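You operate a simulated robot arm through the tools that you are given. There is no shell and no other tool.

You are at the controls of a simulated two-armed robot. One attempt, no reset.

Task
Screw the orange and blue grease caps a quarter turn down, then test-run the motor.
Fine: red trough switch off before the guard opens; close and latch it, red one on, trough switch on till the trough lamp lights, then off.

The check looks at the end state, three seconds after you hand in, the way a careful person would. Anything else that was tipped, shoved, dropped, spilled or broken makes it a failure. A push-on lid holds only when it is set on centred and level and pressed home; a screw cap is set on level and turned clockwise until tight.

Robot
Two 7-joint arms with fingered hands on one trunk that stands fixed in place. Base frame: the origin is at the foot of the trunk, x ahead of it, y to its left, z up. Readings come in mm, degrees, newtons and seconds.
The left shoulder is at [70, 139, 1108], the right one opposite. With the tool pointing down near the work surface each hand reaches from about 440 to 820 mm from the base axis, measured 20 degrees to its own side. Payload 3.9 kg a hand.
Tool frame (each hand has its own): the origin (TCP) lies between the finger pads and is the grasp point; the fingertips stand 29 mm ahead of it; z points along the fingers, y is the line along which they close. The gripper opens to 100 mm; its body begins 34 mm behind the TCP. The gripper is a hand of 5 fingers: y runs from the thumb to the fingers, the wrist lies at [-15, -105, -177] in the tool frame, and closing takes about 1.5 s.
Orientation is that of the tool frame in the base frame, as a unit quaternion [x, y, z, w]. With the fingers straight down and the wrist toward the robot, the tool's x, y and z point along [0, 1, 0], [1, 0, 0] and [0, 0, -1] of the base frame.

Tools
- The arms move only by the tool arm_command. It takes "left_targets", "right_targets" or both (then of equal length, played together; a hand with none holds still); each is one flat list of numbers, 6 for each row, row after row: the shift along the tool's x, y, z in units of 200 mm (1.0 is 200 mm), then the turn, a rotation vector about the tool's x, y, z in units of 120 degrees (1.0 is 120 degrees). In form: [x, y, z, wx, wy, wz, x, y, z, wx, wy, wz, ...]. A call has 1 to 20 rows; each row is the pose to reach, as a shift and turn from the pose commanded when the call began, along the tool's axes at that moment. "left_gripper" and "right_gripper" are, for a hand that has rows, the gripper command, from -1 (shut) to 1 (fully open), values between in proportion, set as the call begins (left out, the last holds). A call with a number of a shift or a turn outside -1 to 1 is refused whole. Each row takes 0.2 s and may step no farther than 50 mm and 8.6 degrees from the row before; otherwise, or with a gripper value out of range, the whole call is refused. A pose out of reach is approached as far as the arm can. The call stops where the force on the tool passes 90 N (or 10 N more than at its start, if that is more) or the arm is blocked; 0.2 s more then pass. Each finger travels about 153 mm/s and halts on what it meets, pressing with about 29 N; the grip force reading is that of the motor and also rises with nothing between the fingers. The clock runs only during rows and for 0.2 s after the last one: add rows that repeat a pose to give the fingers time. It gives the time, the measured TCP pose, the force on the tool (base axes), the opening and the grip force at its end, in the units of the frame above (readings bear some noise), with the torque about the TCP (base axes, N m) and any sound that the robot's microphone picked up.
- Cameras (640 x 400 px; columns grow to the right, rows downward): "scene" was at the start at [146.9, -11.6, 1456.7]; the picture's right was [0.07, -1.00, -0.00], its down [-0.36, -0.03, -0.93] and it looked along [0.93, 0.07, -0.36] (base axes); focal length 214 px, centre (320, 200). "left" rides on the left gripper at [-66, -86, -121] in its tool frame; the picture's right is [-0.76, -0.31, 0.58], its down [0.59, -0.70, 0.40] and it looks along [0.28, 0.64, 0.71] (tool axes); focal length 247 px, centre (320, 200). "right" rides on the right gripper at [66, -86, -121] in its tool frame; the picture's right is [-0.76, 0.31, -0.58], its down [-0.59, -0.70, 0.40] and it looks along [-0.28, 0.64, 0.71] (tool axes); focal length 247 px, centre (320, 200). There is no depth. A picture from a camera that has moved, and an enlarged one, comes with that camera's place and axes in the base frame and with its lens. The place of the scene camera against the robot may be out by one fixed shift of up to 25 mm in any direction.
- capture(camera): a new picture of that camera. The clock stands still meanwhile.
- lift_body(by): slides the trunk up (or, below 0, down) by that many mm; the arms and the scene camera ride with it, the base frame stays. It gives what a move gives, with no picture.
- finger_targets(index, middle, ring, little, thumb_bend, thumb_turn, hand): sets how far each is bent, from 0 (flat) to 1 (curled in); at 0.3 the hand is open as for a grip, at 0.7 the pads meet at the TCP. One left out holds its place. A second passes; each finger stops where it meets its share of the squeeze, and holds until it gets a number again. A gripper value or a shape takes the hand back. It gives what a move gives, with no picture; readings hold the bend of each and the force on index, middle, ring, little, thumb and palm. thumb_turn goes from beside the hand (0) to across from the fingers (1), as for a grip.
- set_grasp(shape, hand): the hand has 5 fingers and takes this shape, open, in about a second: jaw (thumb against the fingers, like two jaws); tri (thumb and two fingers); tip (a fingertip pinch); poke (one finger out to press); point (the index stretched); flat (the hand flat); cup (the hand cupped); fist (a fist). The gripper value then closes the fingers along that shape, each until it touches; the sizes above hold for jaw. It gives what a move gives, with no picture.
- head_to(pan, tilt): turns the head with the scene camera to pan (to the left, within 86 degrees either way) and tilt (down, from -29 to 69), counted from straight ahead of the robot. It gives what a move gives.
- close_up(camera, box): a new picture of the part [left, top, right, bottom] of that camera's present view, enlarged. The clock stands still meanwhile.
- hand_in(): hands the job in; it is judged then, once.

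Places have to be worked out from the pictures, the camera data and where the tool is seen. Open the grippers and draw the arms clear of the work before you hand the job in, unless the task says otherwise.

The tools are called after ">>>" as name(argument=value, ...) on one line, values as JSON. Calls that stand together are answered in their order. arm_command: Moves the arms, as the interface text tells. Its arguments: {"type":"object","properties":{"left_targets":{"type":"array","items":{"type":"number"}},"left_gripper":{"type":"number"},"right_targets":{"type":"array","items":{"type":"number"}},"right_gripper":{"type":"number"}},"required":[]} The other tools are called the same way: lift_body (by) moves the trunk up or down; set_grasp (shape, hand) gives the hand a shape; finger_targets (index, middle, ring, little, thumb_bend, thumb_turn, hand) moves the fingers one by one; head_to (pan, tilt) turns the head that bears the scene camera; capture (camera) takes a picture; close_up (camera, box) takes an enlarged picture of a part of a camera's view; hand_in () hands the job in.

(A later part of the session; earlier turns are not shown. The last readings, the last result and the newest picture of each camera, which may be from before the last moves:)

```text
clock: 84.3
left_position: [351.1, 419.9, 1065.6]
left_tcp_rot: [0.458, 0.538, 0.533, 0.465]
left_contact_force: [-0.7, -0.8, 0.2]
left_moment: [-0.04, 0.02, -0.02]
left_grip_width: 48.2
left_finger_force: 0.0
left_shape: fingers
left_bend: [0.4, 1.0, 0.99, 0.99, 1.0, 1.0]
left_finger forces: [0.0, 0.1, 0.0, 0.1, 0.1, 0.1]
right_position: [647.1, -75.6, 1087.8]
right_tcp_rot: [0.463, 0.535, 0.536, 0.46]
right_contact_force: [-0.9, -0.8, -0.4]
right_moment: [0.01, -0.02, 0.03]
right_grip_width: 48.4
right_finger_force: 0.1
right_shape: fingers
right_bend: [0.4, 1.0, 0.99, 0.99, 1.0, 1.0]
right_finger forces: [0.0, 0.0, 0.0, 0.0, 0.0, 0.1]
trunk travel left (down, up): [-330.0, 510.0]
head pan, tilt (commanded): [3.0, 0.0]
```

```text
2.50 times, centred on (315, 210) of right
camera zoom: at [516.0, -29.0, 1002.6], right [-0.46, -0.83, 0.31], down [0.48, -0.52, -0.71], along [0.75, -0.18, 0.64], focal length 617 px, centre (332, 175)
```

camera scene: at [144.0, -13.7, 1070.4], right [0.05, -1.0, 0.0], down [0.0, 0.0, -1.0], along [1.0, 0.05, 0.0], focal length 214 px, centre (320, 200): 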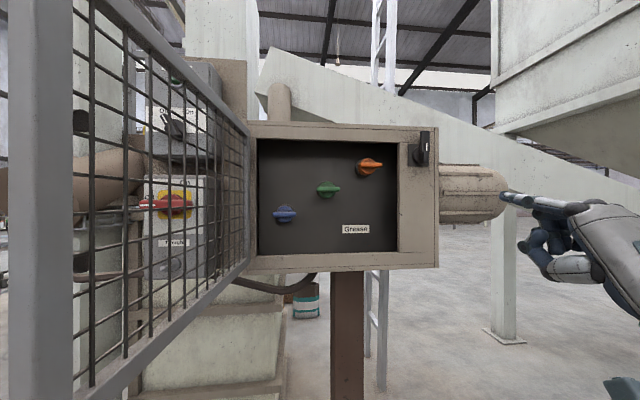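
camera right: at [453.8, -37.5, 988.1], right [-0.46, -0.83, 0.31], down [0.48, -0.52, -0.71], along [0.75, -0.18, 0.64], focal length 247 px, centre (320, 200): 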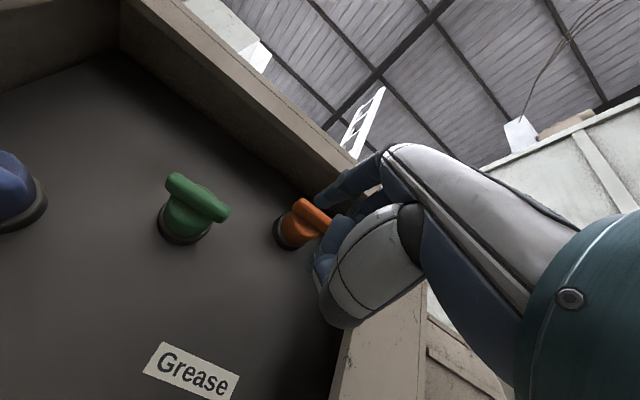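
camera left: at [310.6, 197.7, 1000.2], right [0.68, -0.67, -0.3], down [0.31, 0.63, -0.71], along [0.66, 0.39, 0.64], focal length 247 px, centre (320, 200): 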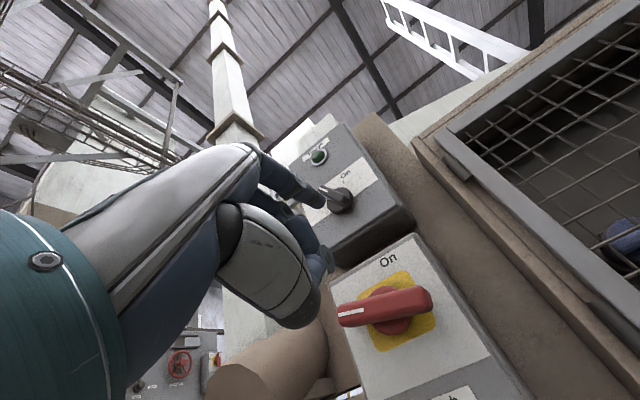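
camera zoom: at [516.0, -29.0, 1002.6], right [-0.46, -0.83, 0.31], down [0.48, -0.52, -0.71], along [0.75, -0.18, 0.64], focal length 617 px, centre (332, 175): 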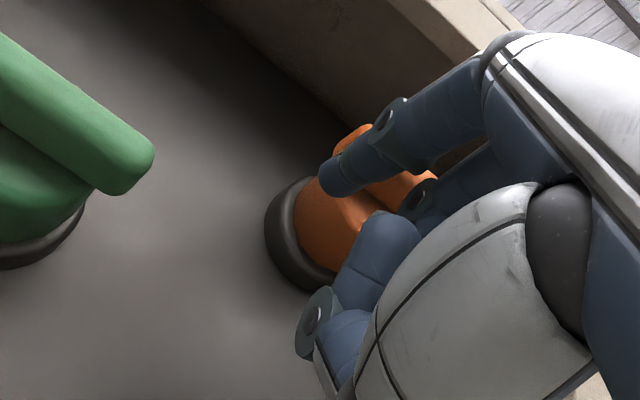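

Now slightly deeper and just below the bar. Pushing up in small steps.

>>> arm_command(right_targets=[-0.015, 0.03, 0, 0, 0, 0, -0.02, 0.055, 0, 0, 0, 0, -0.02, 0.08, 0, 0, 0, 0])

>>> close_up(camera="scene", box=[330, 140, 410, 200])

>>> close_up(camera="right", box=[230, 130, 400, 290])

```text
clock: 85.1
left_position: [351.7, 420.5, 1065.8]
left_tcp_rot: [0.459, 0.537, 0.532, 0.467]
left_contact_force: [-0.1, 0.3, 0.8]
left_moment: [0.0, -0.02, 0.03]
left_grip_width: 48.3
left_finger_force: 0.0
left_shape: fingers
left_bend: [0.4, 1.0, 0.99, 0.99, 1.0, 1.0]
left_finger forces: [0.0, 0.0, 0.0, 0.0, 0.0, 0.0]
right_position: [649.2, -79.0, 1103.2]
right_tcp_rot: [0.463, 0.535, 0.535, 0.461]
right_contact_force: [-0.6, 1.1, -2.8]
right_moment: [-0.08, 0.08, 0.01]
right_grip_width: 45.2
right_finger_force: 1.5
right_shape: fingers
right_bend: [0.43, 1.0, 0.99, 0.99, 1.0, 1.0]
right_finger forces: [3.4, 0.0, 0.0, 0.1, 0.0, 0.0]
trunk travel left (down, up): [-330.0, 510.0]
head pan, tilt (commanded): [3.0, 0.0]
```

```text
6.67 times, centred on (370, 170) of scene
camera zoom: at [144.3, -13.4, 1070.4], right [0.05, -1.0, 0.0], down [0.0, 0.0, -1.0], along [1.0, 0.05, 0.0], focal length 1430 px, centre (-13, 400)
```

zoom: 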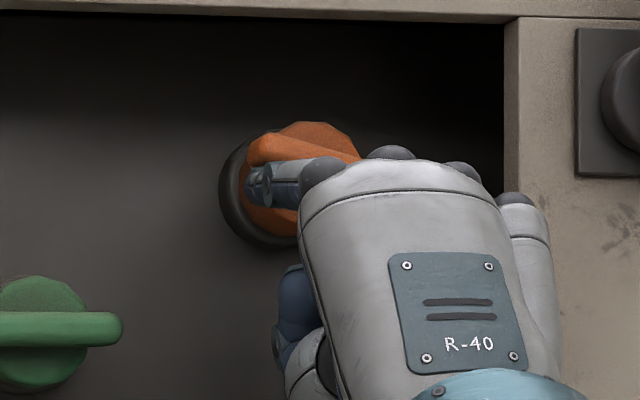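

```text
2.50 times, centred on (315, 210) of right
camera zoom: at [517.5, -32.0, 1018.6], right [-0.46, -0.83, 0.31], down [0.48, -0.52, -0.71], along [0.75, -0.18, 0.64], focal length 617 px, centre (332, 175)
```

zoom: 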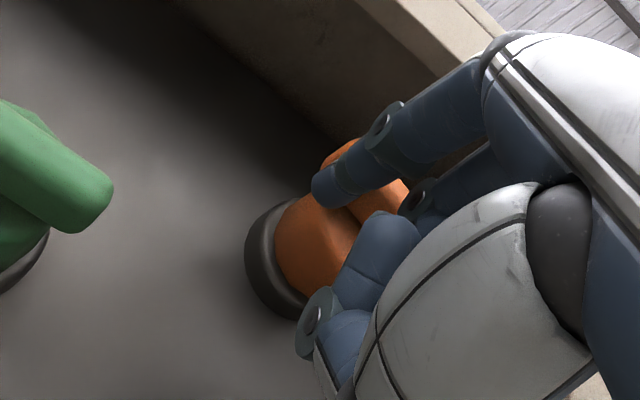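

Contact made (3 N) and the orange bar is turning clockwise. Continuing the arc.

>>> arm_command(right_targets=[0.005, 0.036, 0, 0, 0, 0, 0.0025, 0.07, 0, 0, 0, 0, -0.0095, 0.1015, 0, 0, 0, 0])

>>> close_up(camera="scene", box=[330, 140, 410, 200])

>>> close_up(camera="right", box=[230, 130, 400, 290])

```text
clock: 85.9
left_position: [349.5, 421.0, 1065.7]
left_tcp_rot: [0.459, 0.537, 0.533, 0.466]
left_contact_force: [-0.6, -0.4, -0.1]
left_moment: [-0.01, -0.02, -0.03]
left_grip_width: 48.1
left_finger_force: 0.0
left_shape: fingers
left_bend: [0.4, 1.0, 0.99, 0.99, 1.0, 1.0]
left_finger forces: [0.0, 0.1, 0.1, 0.0, 0.1, 0.1]
right_position: [648.8, -81.9, 1125.2]
right_tcp_rot: [0.462, 0.535, 0.535, 0.461]
right_contact_force: [0.2, 1.0, -1.4]
right_moment: [-0.1, 0.03, 0.0]
right_grip_width: 46.6
right_finger_force: 0.7
right_shape: fingers
right_bend: [0.42, 1.0, 0.99, 0.99, 1.0, 1.0]
right_finger forces: [1.6, 0.0, 0.0, 0.0, 0.1, 0.0]
trunk travel left (down, up): [-330.0, 510.0]
head pan, tilt (commanded): [3.0, 0.0]
```

```text
6.67 times, centred on (370, 170) of scene
camera zoom: at [144.2, -13.5, 1070.5], right [0.05, -1.0, 0.0], down [0.0, 0.0, -1.0], along [1.0, 0.05, 0.0], focal length 1430 px, centre (-13, 400)
```

zoom: 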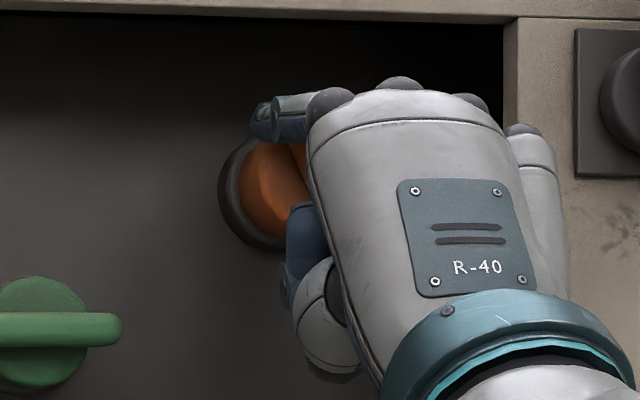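

```text
2.50 times, centred on (315, 210) of right
camera zoom: at [517.8, -34.6, 1039.9], right [-0.46, -0.83, 0.31], down [0.48, -0.52, -0.7], along [0.75, -0.18, 0.64], focal length 617 px, centre (332, 175)
```

zoom: 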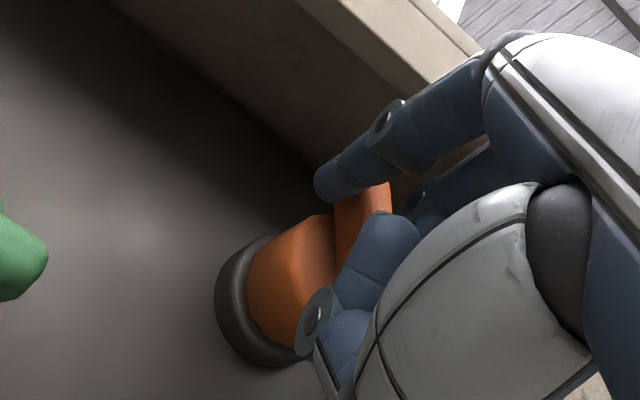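

About 60° turned. I finish the arc toward vertical.

>>> arm_command(right_targets=[-0.0235, 0.0205, 0, 0, 0, 0, -0.055, 0.038, 0, 0, 0, 0])

>>> close_up(camera="right", box=[230, 130, 400, 290])

>>> close_up(camera="scene", box=[330, 140, 410, 200])

```text
clock: 86.5
left_position: [351.1, 420.5, 1066.7]
left_tcp_rot: [0.459, 0.537, 0.532, 0.467]
left_contact_force: [-0.4, 0.5, 0.0]
left_moment: [-0.02, 0.0, 0.04]
left_grip_width: 48.1
left_finger_force: 0.0
left_shape: fingers
left_bend: [0.4, 1.0, 0.99, 0.99, 1.0, 1.0]
left_finger forces: [0.1, 0.0, 0.1, 0.0, 0.0, 0.1]
right_position: [651.5, -92.2, 1131.9]
right_tcp_rot: [0.465, 0.535, 0.534, 0.46]
right_contact_force: [-0.1, 0.4, -0.1]
right_moment: [-0.05, 0.05, 0.01]
right_grip_width: 48.2
right_finger_force: 0.6
right_shape: fingers
right_bend: [0.4, 1.0, 0.99, 0.99, 1.0, 1.0]
right_finger forces: [1.2, 0.0, 0.1, 0.1, 0.0, 0.0]
trunk travel left (down, up): [-330.0, 510.0]
head pan, tilt (commanded): [3.0, 0.0]
```

```text
2.50 times, centred on (315, 210) of right
camera zoom: at [519.0, -45.6, 1047.5], right [-0.46, -0.83, 0.31], down [0.47, -0.52, -0.71], along [0.75, -0.18, 0.64], focal length 617 px, centre (332, 175)
```

zoom: 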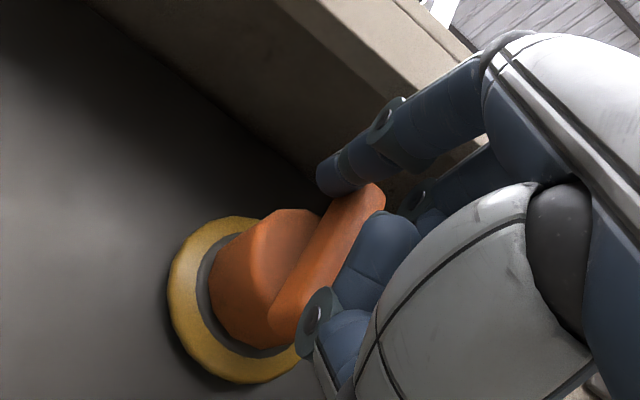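

```text
6.67 times, centred on (370, 170) of scene
camera zoom: at [144.2, -14.0, 1070.5], right [0.05, -1.0, 0.0], down [0.0, 0.0, -1.0], along [1.0, 0.05, 0.0], focal length 1430 px, centre (-13, 400)
```

zoom: 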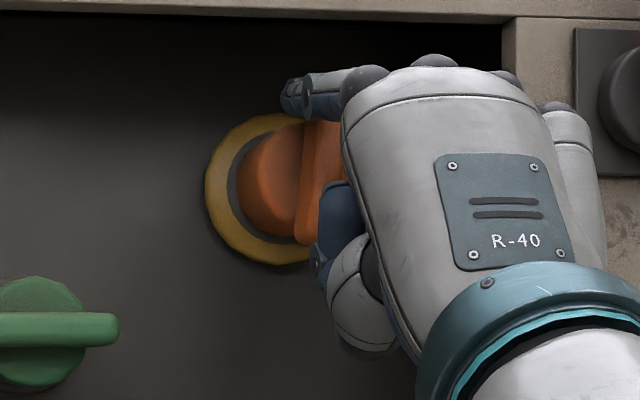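

A yellow grease ring has appeared round the orange cap and its bar stands about vertical: the quarter turn registered. I withdraw leftward off the bar and straight back to see it cleanly.

>>> arm_command(right_targets=[0.05, 0.01, 0, 0, 0, 0, 0.06, 0.01, -0.15, 0, 0, 0, 0.06, 0, -0.35, 0, 0, 0, 0.0, -0.1, -0.55, 0, 0, 0, -0.15, -0.2, -0.7, 0, 0, 0])

>>> close_up(camera="scene", box=[250, 120, 430, 250])

```text
clock: 87.7
left_position: [350.9, 419.1, 1065.5]
left_tcp_rot: [0.46, 0.536, 0.533, 0.466]
left_contact_force: [-0.9, -0.8, 0.2]
left_moment: [-0.02, 0.03, 0.0]
left_grip_width: 48.2
left_finger_force: 0.0
left_shape: fingers
left_bend: [0.4, 1.0, 0.99, 0.99, 1.0, 1.0]
left_finger forces: [0.0, 0.1, 0.0, 0.0, 0.0, 0.0]
right_position: [514.8, -139.9, 1087.7]
right_tcp_rot: [0.464, 0.534, 0.535, 0.461]
right_contact_force: [-0.6, -0.1, 0.1]
right_moment: [-0.01, 0.0, -0.04]
right_grip_width: 48.0
right_finger_force: 0.0
right_shape: fingers
right_bend: [0.4, 1.0, 0.99, 0.99, 1.0, 1.0]
right_finger forces: [0.1, 0.0, 0.1, 0.1, 0.0, 0.0]
trunk travel left (down, up): [-330.0, 510.0]
head pan, tilt (commanded): [3.0, 0.0]
```

```text
3.08 times, centred on (340, 185) of scene
camera zoom: at [143.9, -14.3, 1070.6], right [0.05, -1.0, 0.0], down [0.0, 0.0, -1.0], along [1.0, 0.05, 0.0], focal length 660 px, centre (258, 246)
```

zoom: 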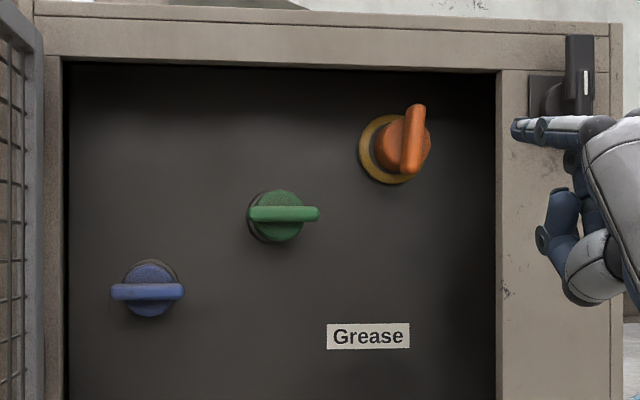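

Orange looks vertical with a full grease ring. A closer look for the exact angle, and at blue.

>>> close_up(camera="scene", box=[345, 145, 385, 175])

>>> close_up(camera="scene", box=[260, 185, 320, 230])

```text
13.33 times, centred on (365, 160) of scene
camera zoom: at [143.9, -14.3, 1070.6], right [0.05, -1.0, 0.0], down [0.0, 0.0, -1.0], along [1.0, 0.05, 0.0], focal length 2860 px, centre (-280, 733)
```

zoom: 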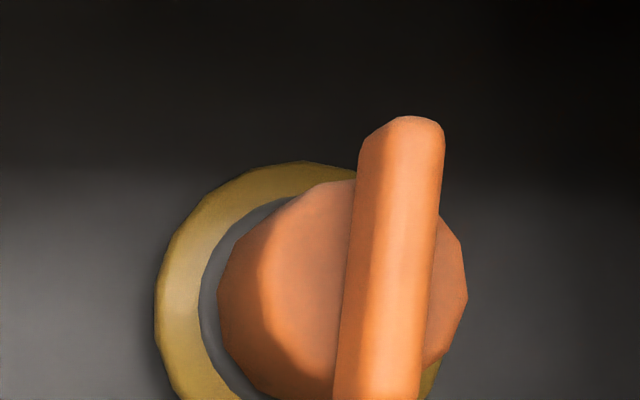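

```text
8.89 times, centred on (290, 208) of scene
camera zoom: at [143.9, -14.3, 1070.6], right [0.05, -1.0, 0.0], down [0.0, 0.0, -1.0], along [1.0, 0.05, 0.0], focal length 1906 px, centre (587, 133)
```

zoom: 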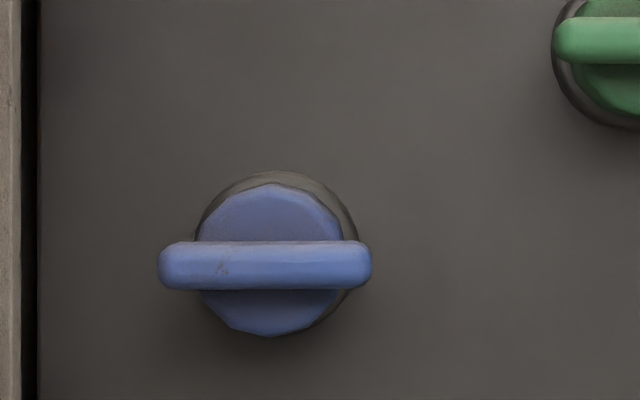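

Orange is at ~95°, good. For blue I pitch the hand 30° downward (so the thumb stays outside above the cabinet floor) and move across to in front of the blue cap.

>>> arm_command(right_targets=[0.1528, -0.0439, 0.0482, 0.0417, 0, 0, 0.3057, -0.0878, 0.0963, 0.0833, 0, 0, 0.4585, -0.1318, 0.1445, 0.125, 0, 0, 0.6113, -0.1757, 0.1927, 0.1667, 0, 0, 0.7642, -0.2196, 0.2408, 0.2083, 0, 0, 0.917, -0.2635, 0.289, 0.25, 0, 0])

>>> capture(camera="scene")

>>> capture(camera="right")

```text
clock: 89.1
left_position: [350.7, 420.8, 1065.1]
left_tcp_rot: [0.459, 0.537, 0.533, 0.465]
left_contact_force: [0.4, -0.4, -1.0]
left_moment: [0.01, -0.01, 0.02]
left_grip_width: 48.0
left_finger_force: 0.1
left_shape: fingers
left_bend: [0.4, 1.0, 0.99, 0.99, 1.0, 1.0]
left_finger forces: [0.0, 0.0, 0.1, 0.1, 0.0, 0.0]
right_position: [546.9, 48.1, 1039.6]
right_tcp_rot: [0.566, 0.656, 0.379, 0.325]
right_contact_force: [-0.2, 0.0, 0.5]
right_moment: [-0.01, 0.0, 0.0]
right_grip_width: 48.3
right_finger_force: 0.0
right_shape: fingers
right_bend: [0.4, 1.0, 0.99, 0.99, 1.0, 1.0]
right_finger forces: [0.0, 0.0, 0.0, 0.0, 0.0, 0.1]
trunk travel left (down, up): [-330.0, 510.0]
head pan, tilt (commanded): [3.0, 0.0]
```

```text
taken
camera scene: at [143.9, -13.1, 1070.5], right [0.05, -1.0, 0.0], down [0.0, 0.0, -1.0], along [1.0, 0.05, 0.0], focal length 214 px, centre (320, 200)
```

scene: 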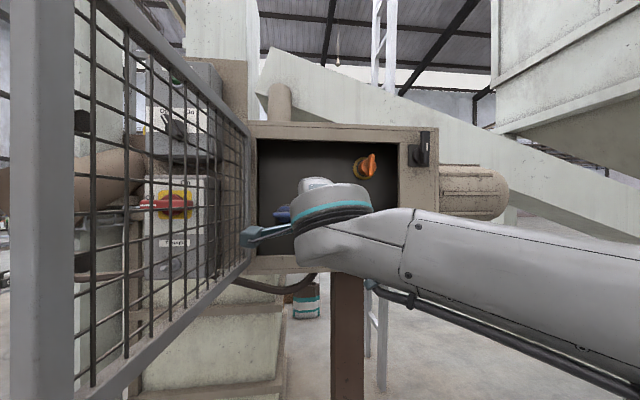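

```text
taken
camera right: at [387.9, 90.5, 1027.1], right [-0.23, -0.8, 0.55], down [0.08, -0.58, -0.81], along [0.97, -0.14, 0.2], focal length 247 px, centre (320, 200)
```

right: 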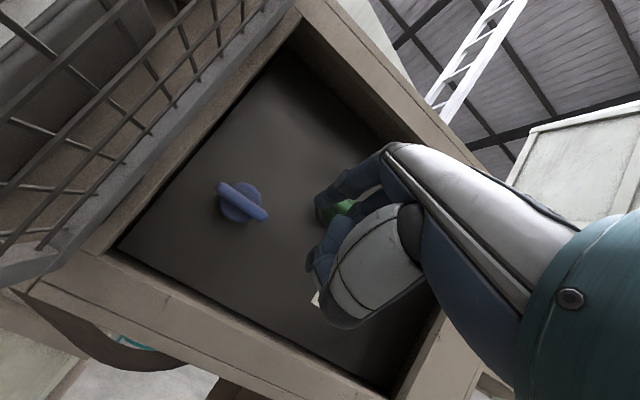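

Zooming from the hand camera on the blue cap and fingertip.

>>> close_up(camera="right", box=[190, 130, 380, 270])

>>> close_up(camera="scene", box=[230, 160, 330, 260])

```text
2.86 times, centred on (285, 200) of right
camera zoom: at [387.9, 90.5, 1027.1], right [-0.23, -0.8, 0.55], down [0.08, -0.58, -0.81], along [0.97, -0.14, 0.2], focal length 706 px, centre (420, 200)
```

zoom: 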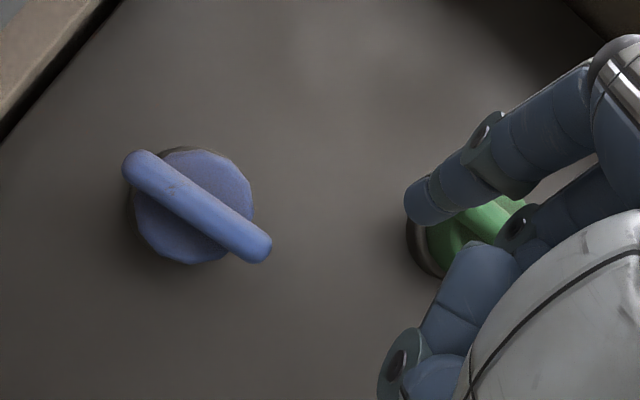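

```text
4.00 times, centred on (280, 210) of scene
camera zoom: at [143.9, -13.1, 1070.5], right [0.05, -1.0, 0.0], down [0.0, 0.0, -1.0], along [1.0, 0.05, 0.0], focal length 858 px, centre (480, 160)
```

zoom: 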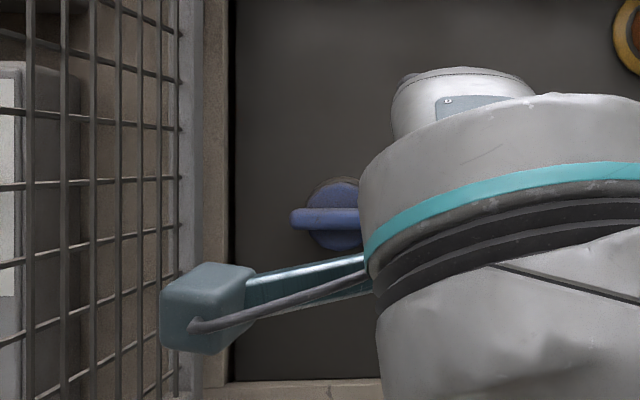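

Blue bar centre confirmed at [633, 116, 1031]. I move 25 mm left, then forward ~59 mm at 30 mm above the bar, so the tip is over its right end.

>>> arm_command(right_targets=[0.0625, -0.006, 0.004, 0, 0, 0, 0.125, -0.013, 0.0075, 0, 0, 0, 0.125, 0.03, 0.08, 0, 0, 0, 0.125, 0.08, 0.17, 0, 0, 0, 0.125, 0.1345, 0.263, 0, 0, 0])

>>> close_up(camera="right", box=[190, 130, 380, 270])

>>> close_up(camera="scene", box=[230, 160, 330, 260])

```text
clock: 90.3
left_position: [351.4, 420.6, 1066.1]
left_tcp_rot: [0.46, 0.537, 0.533, 0.466]
left_contact_force: [-0.3, -0.4, 0.4]
left_moment: [0.0, 0.01, 0.03]
left_grip_width: 48.4
left_finger_force: 0.0
left_shape: fingers
left_bend: [0.4, 1.0, 0.99, 0.99, 1.0, 1.0]
left_finger forces: [0.0, 0.1, 0.0, 0.0, 0.1, 0.1]
right_position: [600.7, 81.8, 1035.9]
right_tcp_rot: [0.566, 0.656, 0.379, 0.326]
right_contact_force: [-1.1, -0.7, -0.7]
right_moment: [-0.01, 0.0, -0.01]
right_grip_width: 48.1
right_finger_force: 0.0
right_shape: fingers
right_bend: [0.4, 1.0, 0.99, 0.99, 1.0, 1.0]
right_finger forces: [0.0, 0.1, 0.0, 0.1, 0.1, 0.0]
trunk travel left (down, up): [-330.0, 510.0]
head pan, tilt (commanded): [3.0, 0.0]
```

```text
2.86 times, centred on (285, 200) of right
camera zoom: at [443.8, 124.6, 1022.4], right [-0.23, -0.8, 0.55], down [0.08, -0.58, -0.81], along [0.97, -0.14, 0.2], focal length 706 px, centre (420, 200)
```

zoom: 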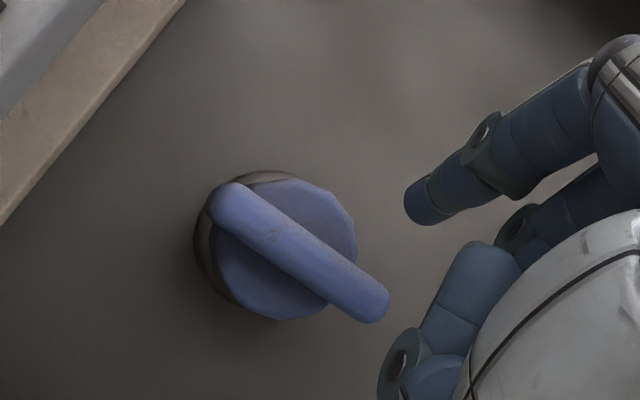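

```text
4.00 times, centred on (280, 210) of scene
camera zoom: at [144.1, -13.5, 1070.5], right [0.05, -1.0, 0.0], down [0.0, 0.0, -1.0], along [1.0, 0.05, 0.0], focal length 858 px, centre (480, 160)
```

zoom: 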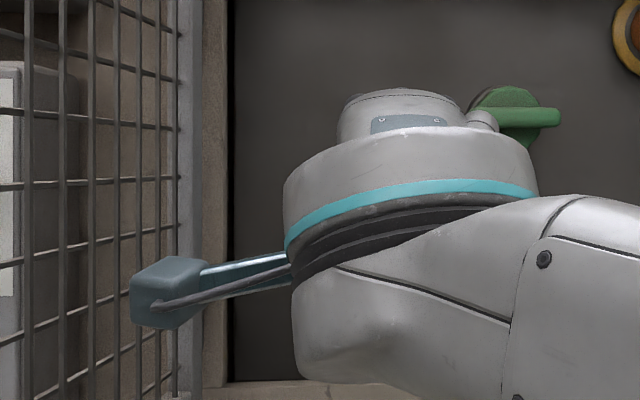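

The tip is ~23 mm right of and 33 mm above the blue bar's centre, about at its depth. I go 6 mm deeper and press down on the right end.

>>> arm_command(right_targets=[0, 0.015, 0.026, 0, 0, 0, -0.005, -0.024, 0.0485, 0, 0, 0, -0.007, -0.063, 0.071, 0, 0, 0, -0.015, -0.08, 0.081, 0, 0, 0, -0.0225, -0.093, 0.0885, 0, 0, 0])

>>> close_up(camera="right", box=[190, 130, 380, 270])

```text
clock: 91.5
left_position: [351.2, 420.3, 1066.4]
left_tcp_rot: [0.459, 0.537, 0.532, 0.467]
left_contact_force: [1.4, 0.3, 0.5]
left_moment: [0.01, -0.02, 0.03]
left_grip_width: 48.4
left_finger_force: 0.0
left_shape: fingers
left_bend: [0.4, 1.0, 0.99, 0.99, 1.0, 1.0]
left_finger forces: [0.1, 0.0, 0.0, 0.0, 0.1, 0.0]
right_position: [606.0, 78.0, 1012.1]
right_tcp_rot: [0.565, 0.656, 0.38, 0.326]
right_contact_force: [-0.6, 1.0, 1.5]
right_moment: [0.06, -0.06, 0.05]
right_grip_width: 49.9
right_finger_force: 1.0
right_shape: fingers
right_bend: [0.38, 1.0, 0.99, 0.99, 1.0, 1.0]
right_finger forces: [2.1, 0.0, 0.1, 0.0, 0.0, 0.0]
trunk travel left (down, up): [-330.0, 510.0]
head pan, tilt (commanded): [3.0, 0.0]
```

```text
2.86 times, centred on (285, 200) of right
camera zoom: at [449.0, 120.3, 998.2], right [-0.23, -0.8, 0.55], down [0.08, -0.58, -0.81], along [0.97, -0.14, 0.2], focal length 706 px, centre (420, 200)
```

zoom: 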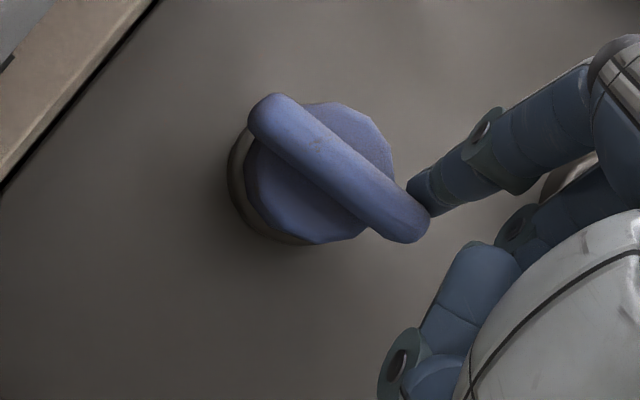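

Contact (2 N) and the blue bar is starting to turn. Continuing down the arc to ~60°.

>>> arm_command(right_targets=[0.0025, -0.026, 0.015, 0, 0, 0, 0.0045, -0.056, 0.0325, 0, 0, 0, 0.0155, -0.0845, 0.049, 0, 0, 0])

>>> close_up(camera="right", box=[190, 100, 380, 240])

```text
clock: 92.3
left_position: [350.2, 420.3, 1065.7]
left_tcp_rot: [0.459, 0.537, 0.533, 0.466]
left_contact_force: [0.1, 0.4, -0.4]
left_moment: [-0.03, 0.0, -0.04]
left_grip_width: 48.2
left_finger_force: 0.0
left_shape: fingers
left_bend: [0.4, 1.0, 0.99, 0.99, 1.0, 1.0]
left_finger forces: [0.1, 0.0, 0.0, 0.1, 0.0, 0.0]
right_position: [606.9, 80.7, 993.0]
right_tcp_rot: [0.566, 0.656, 0.379, 0.325]
right_contact_force: [0.3, -1.1, 3.2]
right_moment: [0.04, -0.13, 0.02]
right_grip_width: 50.0
right_finger_force: 0.9
right_shape: fingers
right_bend: [0.38, 1.0, 0.99, 0.99, 1.0, 1.0]
right_finger forces: [1.9, 0.0, 0.0, 0.1, 0.1, 0.0]
trunk travel left (down, up): [-330.0, 510.0]
head pan, tilt (commanded): [3.0, 0.0]
```

```text
2.86 times, centred on (285, 170) of right
camera zoom: at [448.9, 123.1, 978.9], right [-0.23, -0.8, 0.55], down [0.08, -0.58, -0.81], along [0.97, -0.14, 0.2], focal length 706 px, centre (420, 286)
```

zoom: 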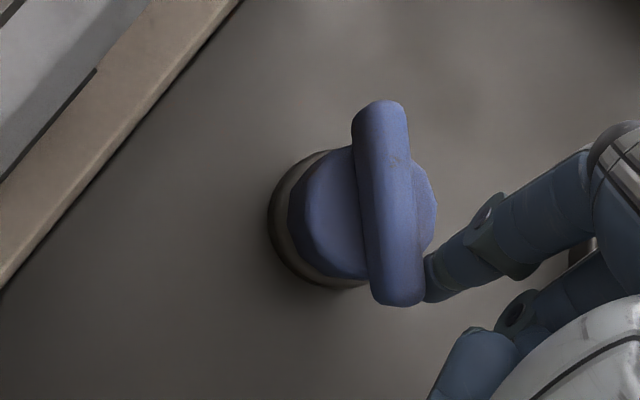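

About halfway (≈50°). Continuing to vertical.

>>> arm_command(right_targets=[0.019, -0.025, 0.0145, 0, 0, 0, 0.045, -0.0455, 0.0265, 0, 0, 0])

>>> close_up(camera="right", box=[190, 100, 380, 240])

```text
clock: 92.9
left_position: [350.5, 419.7, 1067.3]
left_tcp_rot: [0.458, 0.537, 0.533, 0.466]
left_contact_force: [1.0, -0.5, 0.0]
left_moment: [0.01, 0.0, 0.02]
left_grip_width: 48.2
left_finger_force: 0.1
left_shape: fingers
left_bend: [0.4, 1.0, 0.99, 0.99, 1.0, 1.0]
left_finger forces: [0.1, 0.1, 0.0, 0.0, 0.0, 0.0]
right_position: [603.5, 88.6, 980.7]
right_tcp_rot: [0.567, 0.655, 0.378, 0.326]
right_contact_force: [0.1, -2.7, 2.3]
right_moment: [0.13, -0.06, -0.05]
right_grip_width: 49.8
right_finger_force: 1.4
right_shape: fingers
right_bend: [0.38, 1.0, 0.99, 0.99, 1.0, 1.0]
right_finger forces: [2.6, 0.1, 0.1, 0.1, 0.1, 0.0]
trunk travel left (down, up): [-330.0, 510.0]
head pan, tilt (commanded): [3.0, 0.0]
```

```text
2.86 times, centred on (285, 170) of right
camera zoom: at [447.5, 131.8, 968.1], right [-0.23, -0.8, 0.55], down [0.08, -0.58, -0.81], along [0.97, -0.14, 0.2], focal length 706 px, centre (420, 286)
```

zoom: 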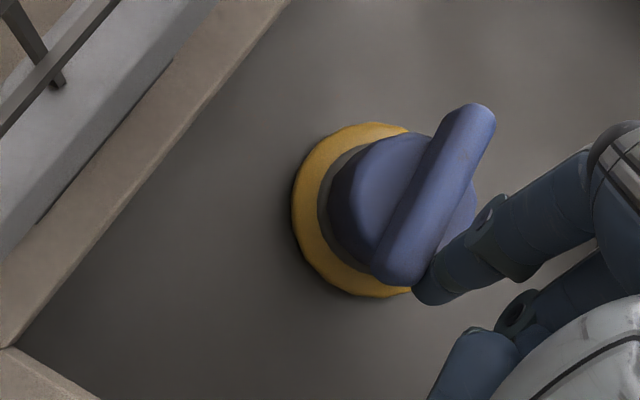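

The grease ring appeared on blue too; the bar is at ~83°. A 2.5 mm nudge to finish, then I withdraw to the right and back.

>>> arm_command(right_targets=[0.0125, -0.005, 0.003, 0, 0, 0])

>>> close_up(camera="right", box=[190, 100, 380, 240])

```text
clock: 93.3
left_position: [350.3, 420.1, 1067.5]
left_tcp_rot: [0.458, 0.537, 0.533, 0.465]
left_contact_force: [-0.7, 0.7, -0.3]
left_moment: [-0.01, -0.02, -0.02]
left_grip_width: 48.4
left_finger_force: 0.0
left_shape: fingers
left_bend: [0.4, 1.0, 0.99, 0.99, 1.0, 1.0]
left_finger forces: [0.0, 0.1, 0.0, 0.1, 0.1, 0.0]
right_position: [605.0, 93.0, 979.4]
right_tcp_rot: [0.566, 0.656, 0.379, 0.325]
right_contact_force: [0.0, -1.1, 0.9]
right_moment: [0.13, -0.08, -0.03]
right_grip_width: 49.4
right_finger_force: 1.0
right_shape: fingers
right_bend: [0.38, 1.0, 0.99, 0.99, 1.0, 1.0]
right_finger forces: [2.5, 0.0, 0.0, 0.0, 0.0, 0.1]
trunk travel left (down, up): [-330.0, 510.0]
head pan, tilt (commanded): [3.0, 0.0]
```

```text
2.86 times, centred on (285, 170) of right
camera zoom: at [447.4, 134.6, 966.6], right [-0.23, -0.8, 0.55], down [0.08, -0.58, -0.81], along [0.97, -0.14, 0.2], focal length 706 px, centre (420, 286)
```

zoom: 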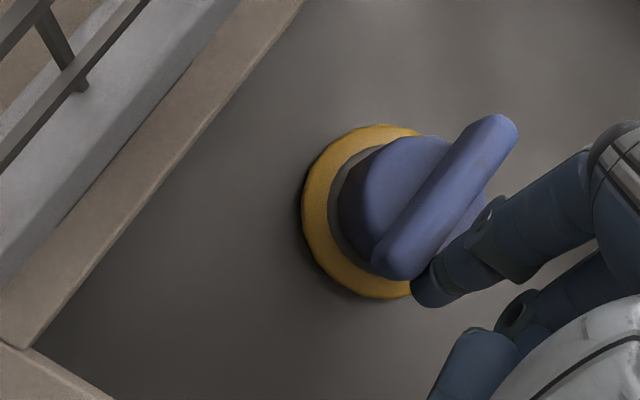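

Blue is at ~93°. Withdrawing the right hand off the bar and out.

>>> arm_command(right_targets=[-0.06, 0.01, 0, 0, 0, 0, -0.08, -0.06, -0.12, 0, 0, 0, -0.1, -0.14, -0.26, 0, 0, 0, -0.2, -0.22, -0.4, 0, 0, 0, -0.38, -0.25, -0.48, 0, 0, 0, -0.58, -0.25, -0.5, 0, 0, 0, -0.78, -0.25, -0.5, 0, 0, 0, -0.98, -0.25, -0.5, 0, 0, 0])

>>> capture(camera="scene")

>>> close_up(camera="scene", box=[250, 120, 430, 250])

```text
clock: 95.1
left_position: [351.2, 420.2, 1067.5]
left_tcp_rot: [0.458, 0.538, 0.533, 0.465]
left_contact_force: [-0.1, 0.1, -0.2]
left_moment: [0.0, -0.05, 0.0]
left_grip_width: 48.2
left_finger_force: 0.2
left_shape: fingers
left_bend: [0.4, 1.0, 0.99, 0.99, 1.0, 1.0]
left_finger forces: [0.1, 0.0, 0.0, 0.1, 0.0, 0.0]
right_position: [521.9, -118.1, 985.5]
right_tcp_rot: [0.566, 0.656, 0.379, 0.326]
right_contact_force: [-0.4, 0.0, 0.0]
right_moment: [0.01, -0.01, 0.03]
right_grip_width: 48.4
right_finger_force: 0.0
right_shape: fingers
right_bend: [0.4, 1.0, 0.99, 0.99, 1.0, 1.0]
right_finger forces: [0.2, 0.0, 0.0, 0.0, 0.1, 0.0]
trunk travel left (down, up): [-330.0, 510.0]
head pan, tilt (commanded): [3.0, 0.0]
```

```text
taken
camera scene: at [144.0, -14.2, 1070.5], right [0.05, -1.0, 0.0], down [0.0, 0.0, -1.0], along [1.0, 0.05, 0.0], focal length 214 px, centre (320, 200)
```

scene: 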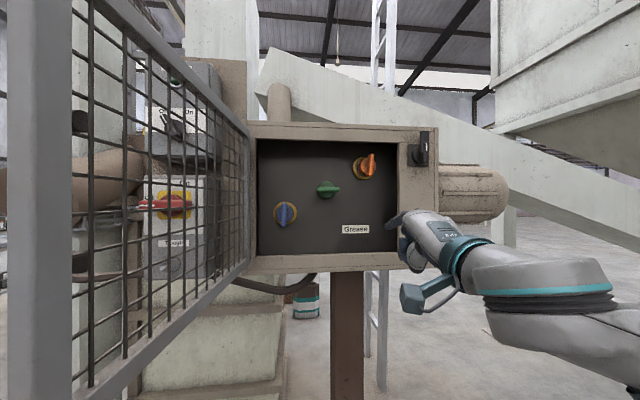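

```text
3.08 times, centred on (340, 185) of scene
camera zoom: at [144.0, -14.2, 1070.5], right [0.05, -1.0, 0.0], down [0.0, 0.0, -1.0], along [1.0, 0.05, 0.0], focal length 660 px, centre (258, 246)
```

zoom: 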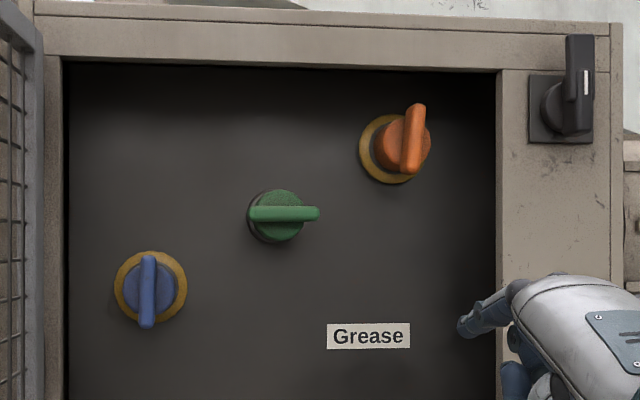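

Both caps are turned a quarter and green is untouched. Next is closing the guard: I park the right hand out to the right, then raise the trunk so the left hand can push the top rail from outside, fingers down.

>>> arm_command(right_targets=[-0.15, -0.03, -0.15, -0.0625, 0, 0, -0.3, -0.05, -0.25, -0.125, 0, 0, -0.45, -0.06, -0.35, -0.1875, 0, 0, -0.6, -0.07, -0.4, -0.25, 0, 0])

>>> lift_body(by=350)

>>> head_to(pan=0, tilt=30)

>>> capture(camera="scene")

```text
clock: 96.1
left_position: [352.7, 419.7, 1066.0]
left_tcp_rot: [0.459, 0.537, 0.532, 0.467]
left_contact_force: [0.1, 0.6, 0.0]
left_moment: [0.01, 0.0, -0.02]
left_grip_width: 48.2
left_finger_force: 0.0
left_shape: fingers
left_bend: [0.4, 1.0, 0.99, 0.99, 1.0, 1.0]
left_finger forces: [0.0, 0.0, 0.0, 0.0, 0.0, 0.0]
right_position: [466.5, -247.8, 1014.1]
right_tcp_rot: [0.463, 0.535, 0.536, 0.461]
right_contact_force: [-1.2, -0.3, 0.5]
right_moment: [-0.03, 0.03, 0.01]
right_grip_width: 48.3
right_finger_force: 0.1
right_shape: fingers
right_bend: [0.4, 1.0, 0.99, 0.99, 1.0, 1.0]
right_finger forces: [0.0, 0.1, 0.0, 0.0, 0.0, 0.0]
trunk travel left (down, up): [-330.0, 510.0]
head pan, tilt (commanded): [3.0, 0.0]
```

```text
clock: 99.6
left_position: [351.2, 419.9, 1415.1]
left_tcp_rot: [0.458, 0.538, 0.533, 0.465]
left_contact_force: [-0.3, -0.8, -1.0]
left_moment: [0.0, 0.0, -0.02]
left_grip_width: 48.4
left_finger_force: 0.1
left_shape: fingers
left_bend: [0.4, 1.0, 0.99, 0.99, 1.0, 1.0]
left_finger forces: [0.0, 0.1, 0.1, 0.0, 0.0, 0.0]
right_position: [467.3, -247.9, 1365.6]
right_tcp_rot: [0.463, 0.536, 0.536, 0.46]
right_contact_force: [-0.3, 0.1, -0.6]
right_moment: [0.02, 0.0, 0.04]
right_grip_width: 48.1
right_finger_force: 0.0
right_shape: fingers
right_bend: [0.4, 1.0, 0.99, 0.99, 1.0, 1.0]
right_finger forces: [0.1, 0.0, 0.0, 0.0, 0.0, 0.1]
trunk travel left (down, up): [-680.0, 160.0]
head pan, tilt (commanded): [3.0, 0.0]
```

```text
clock: 100.5
left_position: [349.8, 419.6, 1417.6]
left_tcp_rot: [0.459, 0.537, 0.533, 0.466]
left_contact_force: [1.7, 0.2, 0.6]
left_moment: [0.0, 0.01, 0.01]
left_grip_width: 48.2
left_finger_force: 0.1
left_shape: fingers
left_bend: [0.4, 1.0, 0.99, 0.99, 1.0, 1.0]
left_finger forces: [0.0, 0.0, 0.0, 0.1, 0.0, 0.0]
right_position: [467.1, -246.9, 1364.7]
right_tcp_rot: [0.462, 0.536, 0.536, 0.46]
right_contact_force: [0.4, -0.4, -0.7]
right_moment: [-0.01, 0.01, 0.02]
right_grip_width: 48.2
right_finger_force: 0.1
right_shape: fingers
right_bend: [0.4, 1.0, 0.99, 0.99, 1.0, 1.0]
right_finger forces: [0.0, 0.1, 0.1, 0.0, 0.1, 0.0]
trunk travel left (down, up): [-680.0, 160.0]
head pan, tilt (commanded): [0.0, 30.0]
```

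```text
taken
camera scene: at [144.6, -18.4, 1372.2], right [0.0, -1.0, 0.0], down [-0.5, 0.0, -0.87], along [0.87, 0.0, -0.5], focal length 214 px, centre (320, 200)
```

scene: 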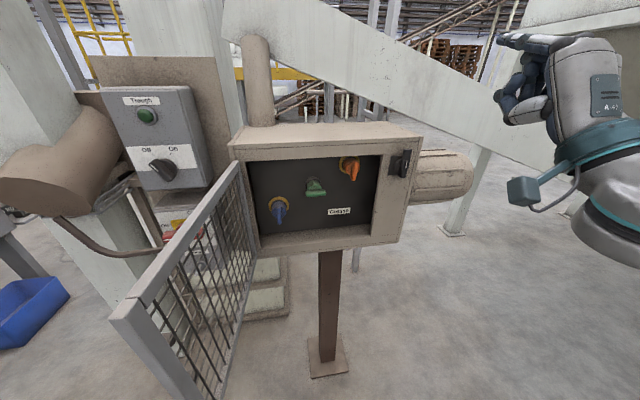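

The door is at ~93°. I turn the left hand fingers-down and bring it over to the outer side of the top rail, staying above it.

>>> arm_command(left_targets=[-0.0757, -0.0417, -0.0008, 0.0625, 0, 0, -0.1514, -0.0833, -0.0015, 0.125, 0, 0, -0.2271, -0.125, -0.0023, 0.1875, 0, 0, -0.3028, -0.1667, -0.003, 0.25, 0, 0, -0.3785, -0.2083, -0.0038, 0.3125, 0, 0, -0.4543, -0.25, -0.0045, 0.375, 0, 0, -0.53, -0.2917, -0.0053, 0.4375, 0, 0, -0.6057, -0.3333, -0.006, 0.5, 0, 0, -0.6814, -0.375, -0.0068, 0.5625, 0, 0, -0.7571, -0.4167, -0.0075, 0.625, 0, 0, -0.8328, -0.4583, -0.0083, 0.6875, 0, 0, -0.9085, -0.5, -0.009, 0.75, 0, 0])

>>> capture(camera="scene")

>>> capture(camera="left")

```text
clock: 103.1
left_position: [376.8, 237.4, 1319.3]
left_tcp_rot: [0.654, 0.756, -0.003, 0.004]
left_contact_force: [-0.4, 0.5, 0.1]
left_moment: [0.01, 0.0, -0.02]
left_grip_width: 48.2
left_finger_force: 0.1
left_shape: fingers
left_bend: [0.4, 1.0, 0.99, 0.99, 1.0, 1.0]
left_finger forces: [0.0, 0.0, 0.0, 0.1, 0.0, 0.0]
right_position: [468.2, -248.8, 1363.8]
right_tcp_rot: [0.462, 0.536, 0.536, 0.46]
right_contact_force: [-0.3, 0.0, -0.3]
right_moment: [0.01, -0.02, 0.01]
right_grip_width: 48.3
right_finger_force: 0.0
right_shape: fingers
right_bend: [0.4, 1.0, 0.99, 0.99, 1.0, 1.0]
right_finger forces: [0.0, 0.0, 0.0, 0.0, 0.1, 0.0]
trunk travel left (down, up): [-680.0, 160.0]
head pan, tilt (commanded): [0.0, 30.0]
```

```text
taken
camera scene: at [145.2, -19.5, 1372.1], right [0.0, -1.0, 0.0], down [-0.5, 0.0, -0.87], along [0.87, 0.0, -0.5], focal length 214 px, centre (320, 200)
```

scene: 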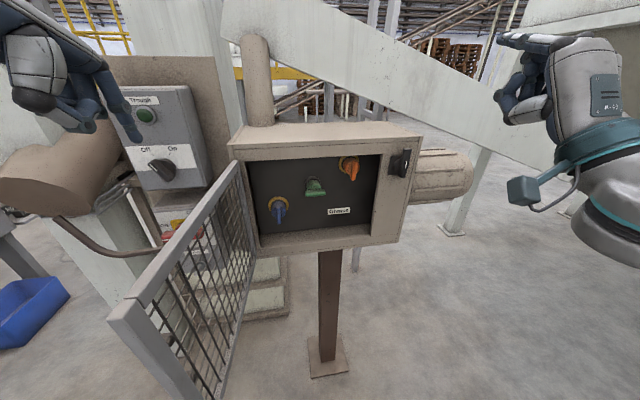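

```text
taken
camera left: at [302.2, 159.8, 1440.8], right [-0.19, -0.8, -0.57], down [-0.78, 0.48, -0.4], along [0.59, 0.37, -0.72], focal length 247 px, centre (320, 200)
```

left: 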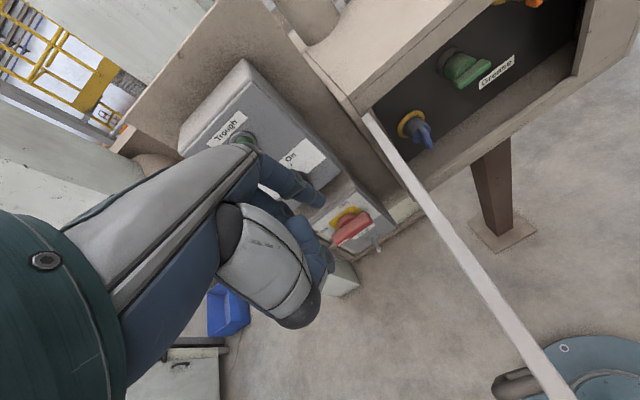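

The left fingertip is ~65 mm outside the rail. Lowering so the tip is at rail height.

>>> arm_command(left_targets=[0, 0, 0.15, 0, 0, 0, 0, 0, 0.3, 0, 0, 0, 0, 0, 0.43, 0, 0, 0])

>>> capture(camera="left")

>>> capture(camera="scene")

```text
clock: 103.9
left_position: [376.5, 238.2, 1231.6]
left_tcp_rot: [0.654, 0.757, -0.004, 0.006]
left_contact_force: [0.2, 0.2, -0.4]
left_moment: [0.0, -0.01, -0.01]
left_grip_width: 48.4
left_finger_force: 0.1
left_shape: fingers
left_bend: [0.4, 1.0, 0.99, 0.99, 1.0, 1.0]
left_finger forces: [0.0, 0.1, 0.0, 0.1, 0.0, 0.0]
right_position: [466.6, -247.7, 1365.5]
right_tcp_rot: [0.463, 0.535, 0.535, 0.461]
right_contact_force: [-0.1, 0.2, 0.5]
right_moment: [0.01, -0.03, -0.04]
right_grip_width: 48.4
right_finger_force: 0.0
right_shape: fingers
right_bend: [0.4, 1.0, 0.99, 0.99, 1.0, 1.0]
right_finger forces: [0.0, 0.0, 0.0, 0.0, 0.1, 0.0]
trunk travel left (down, up): [-680.0, 160.0]
head pan, tilt (commanded): [0.0, 30.0]
```

```text
taken
camera left: at [301.9, 161.6, 1353.2], right [-0.19, -0.8, -0.57], down [-0.78, 0.47, -0.41], along [0.6, 0.36, -0.72], focal length 247 px, centre (320, 200)
```

left: 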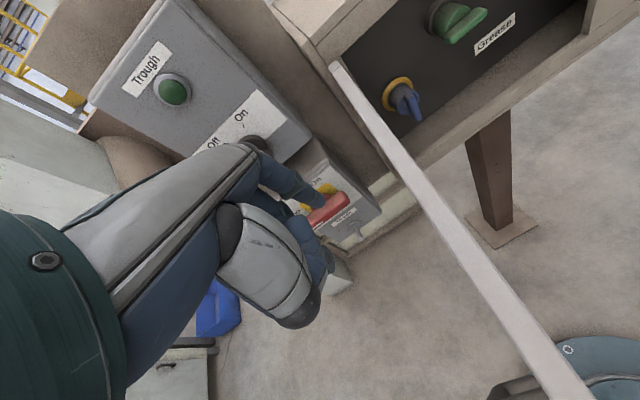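

```text
taken
camera scene: at [144.8, -17.8, 1372.2], right [0.0, -1.0, 0.0], down [-0.5, 0.0, -0.87], along [0.87, 0.0, -0.5], focal length 214 px, centre (320, 200)
```

scene: 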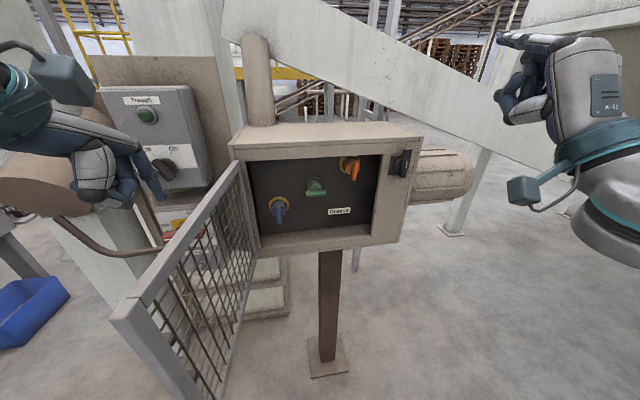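

Now sweep right, pushing the rail along its arc; first to about 80°.

>>> arm_command(left_targets=[-0.11, -0.008, 0, 0, 0, 0, -0.214, -0.013, 0, 0, 0, 0, -0.307, -0.012, 0, 0, 0, 0, -0.401, -0.056, 0, 0, 0, 0, -0.4895, -0.0845, 0, 0, 0, 0])

>>> capture(camera="left")

>>> capture(camera="scene")

```text
clock: 105.1
left_position: [373.5, 137.8, 1232.8]
left_tcp_rot: [0.653, 0.757, -0.004, 0.005]
left_contact_force: [-1.1, -0.2, -0.1]
left_moment: [0.01, 0.02, -0.04]
left_grip_width: 48.2
left_finger_force: 0.0
left_shape: fingers
left_bend: [0.4, 1.0, 0.99, 0.99, 1.0, 1.0]
left_finger forces: [0.0, 0.0, 0.0, 0.1, 0.1, 0.0]
right_position: [466.0, -248.8, 1365.4]
right_tcp_rot: [0.463, 0.536, 0.536, 0.46]
right_contact_force: [0.0, -0.6, 0.3]
right_moment: [0.01, 0.01, 0.0]
right_grip_width: 48.3
right_finger_force: 0.1
right_shape: fingers
right_bend: [0.4, 1.0, 0.99, 0.99, 1.0, 1.0]
right_finger forces: [0.1, 0.0, 0.1, 0.0, 0.1, 0.0]
trunk travel left (down, up): [-680.0, 160.0]
head pan, tilt (commanded): [0.0, 30.0]
```

```text
taken
camera left: at [298.0, 60.3, 1355.6], right [-0.19, -0.8, -0.57], down [-0.78, 0.48, -0.41], along [0.6, 0.37, -0.71], focal length 247 px, centre (320, 200)
```

left: 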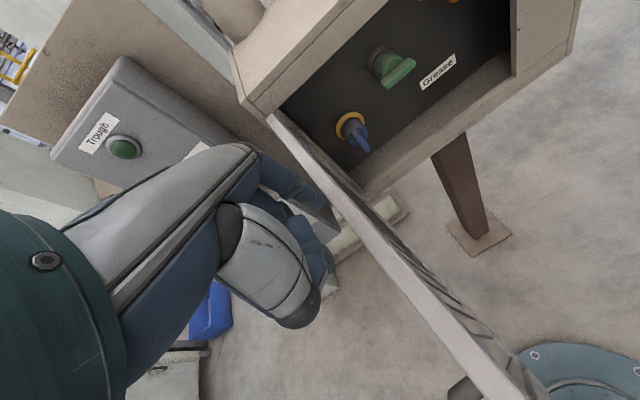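

```text
taken
camera scene: at [144.5, -19.2, 1372.2], right [0.0, -1.0, 0.0], down [-0.5, 0.0, -0.87], along [0.87, 0.0, -0.5], focal length 214 px, centre (320, 200)
```

scene: 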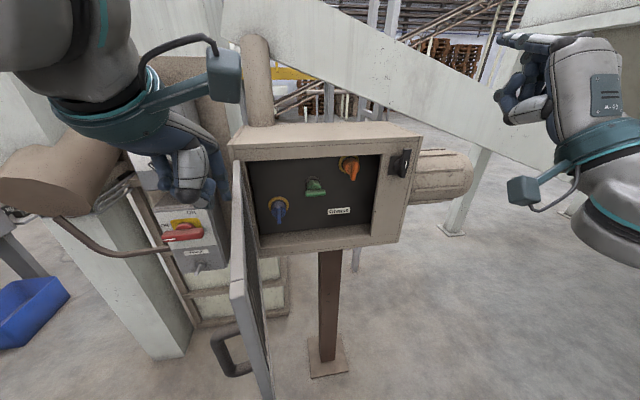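

It follows well (≈78°). Continuing to about 30°.

>>> arm_command(left_targets=[-0.083, -0.02, 0, 0, 0, 0, -0.167, -0.04, 0, 0, 0, 0, -0.258, -0.043, 0, 0, 0, 0, -0.349, -0.0455, 0, 0, 0, 0, -0.437, -0.019, 0, 0, 0, 0, -0.5245, 0.0085, 0, 0, 0, 0, -0.6, 0.061, 0, 0, 0, 0, -0.6745, 0.1135, 0, 0, 0, 0, -0.73, 0.187, 0, 0, 0, 0, -0.7855, 0.26, 0, 0, 0, 0])

>>> capture(camera="left")

>>> capture(camera="scene")

```text
clock: 107.3
left_position: [449.0, -9.7, 1234.4]
left_tcp_rot: [0.653, 0.757, -0.002, 0.004]
left_contact_force: [0.1, -0.7, 0.6]
left_moment: [-0.02, 0.03, 0.01]
left_grip_width: 48.2
left_finger_force: 0.0
left_shape: fingers
left_bend: [0.4, 1.0, 0.99, 0.99, 1.0, 1.0]
left_finger forces: [0.1, 0.0, 0.1, 0.0, 0.0, 0.0]
right_position: [467.5, -249.2, 1364.2]
right_tcp_rot: [0.463, 0.536, 0.536, 0.46]
right_contact_force: [0.6, 0.3, -0.5]
right_moment: [0.01, 0.03, 0.02]
right_grip_width: 48.5
right_finger_force: 0.0
right_shape: fingers
right_bend: [0.4, 1.0, 0.99, 0.99, 1.0, 1.0]
right_finger forces: [0.0, 0.0, 0.0, 0.0, 0.0, 0.1]
trunk travel left (down, up): [-680.0, 160.0]
head pan, tilt (commanded): [0.0, 30.0]
```

```text
taken
camera left: at [373.4, -87.1, 1356.8], right [-0.19, -0.8, -0.57], down [-0.78, 0.48, -0.41], along [0.6, 0.37, -0.71], focal length 247 px, centre (320, 200)
```

left: 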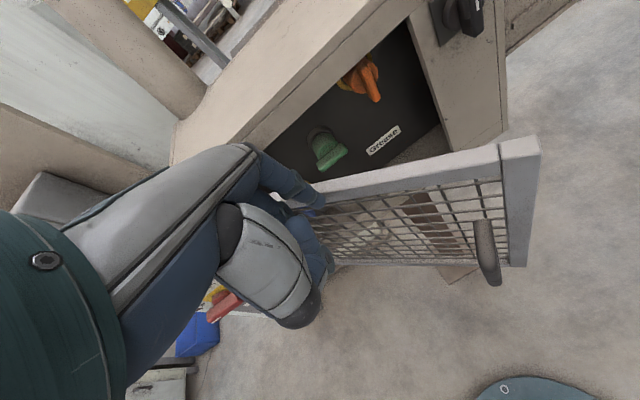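

```text
taken
camera scene: at [145.0, -19.2, 1372.1], right [0.0, -1.0, 0.0], down [-0.5, 0.0, -0.87], along [0.87, 0.0, -0.5], focal length 214 px, centre (320, 200)
```

scene: 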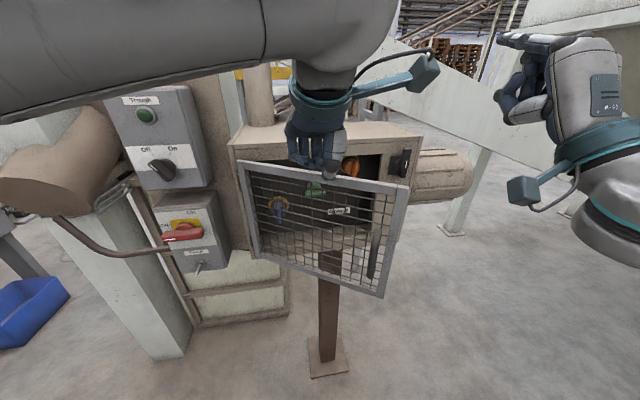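

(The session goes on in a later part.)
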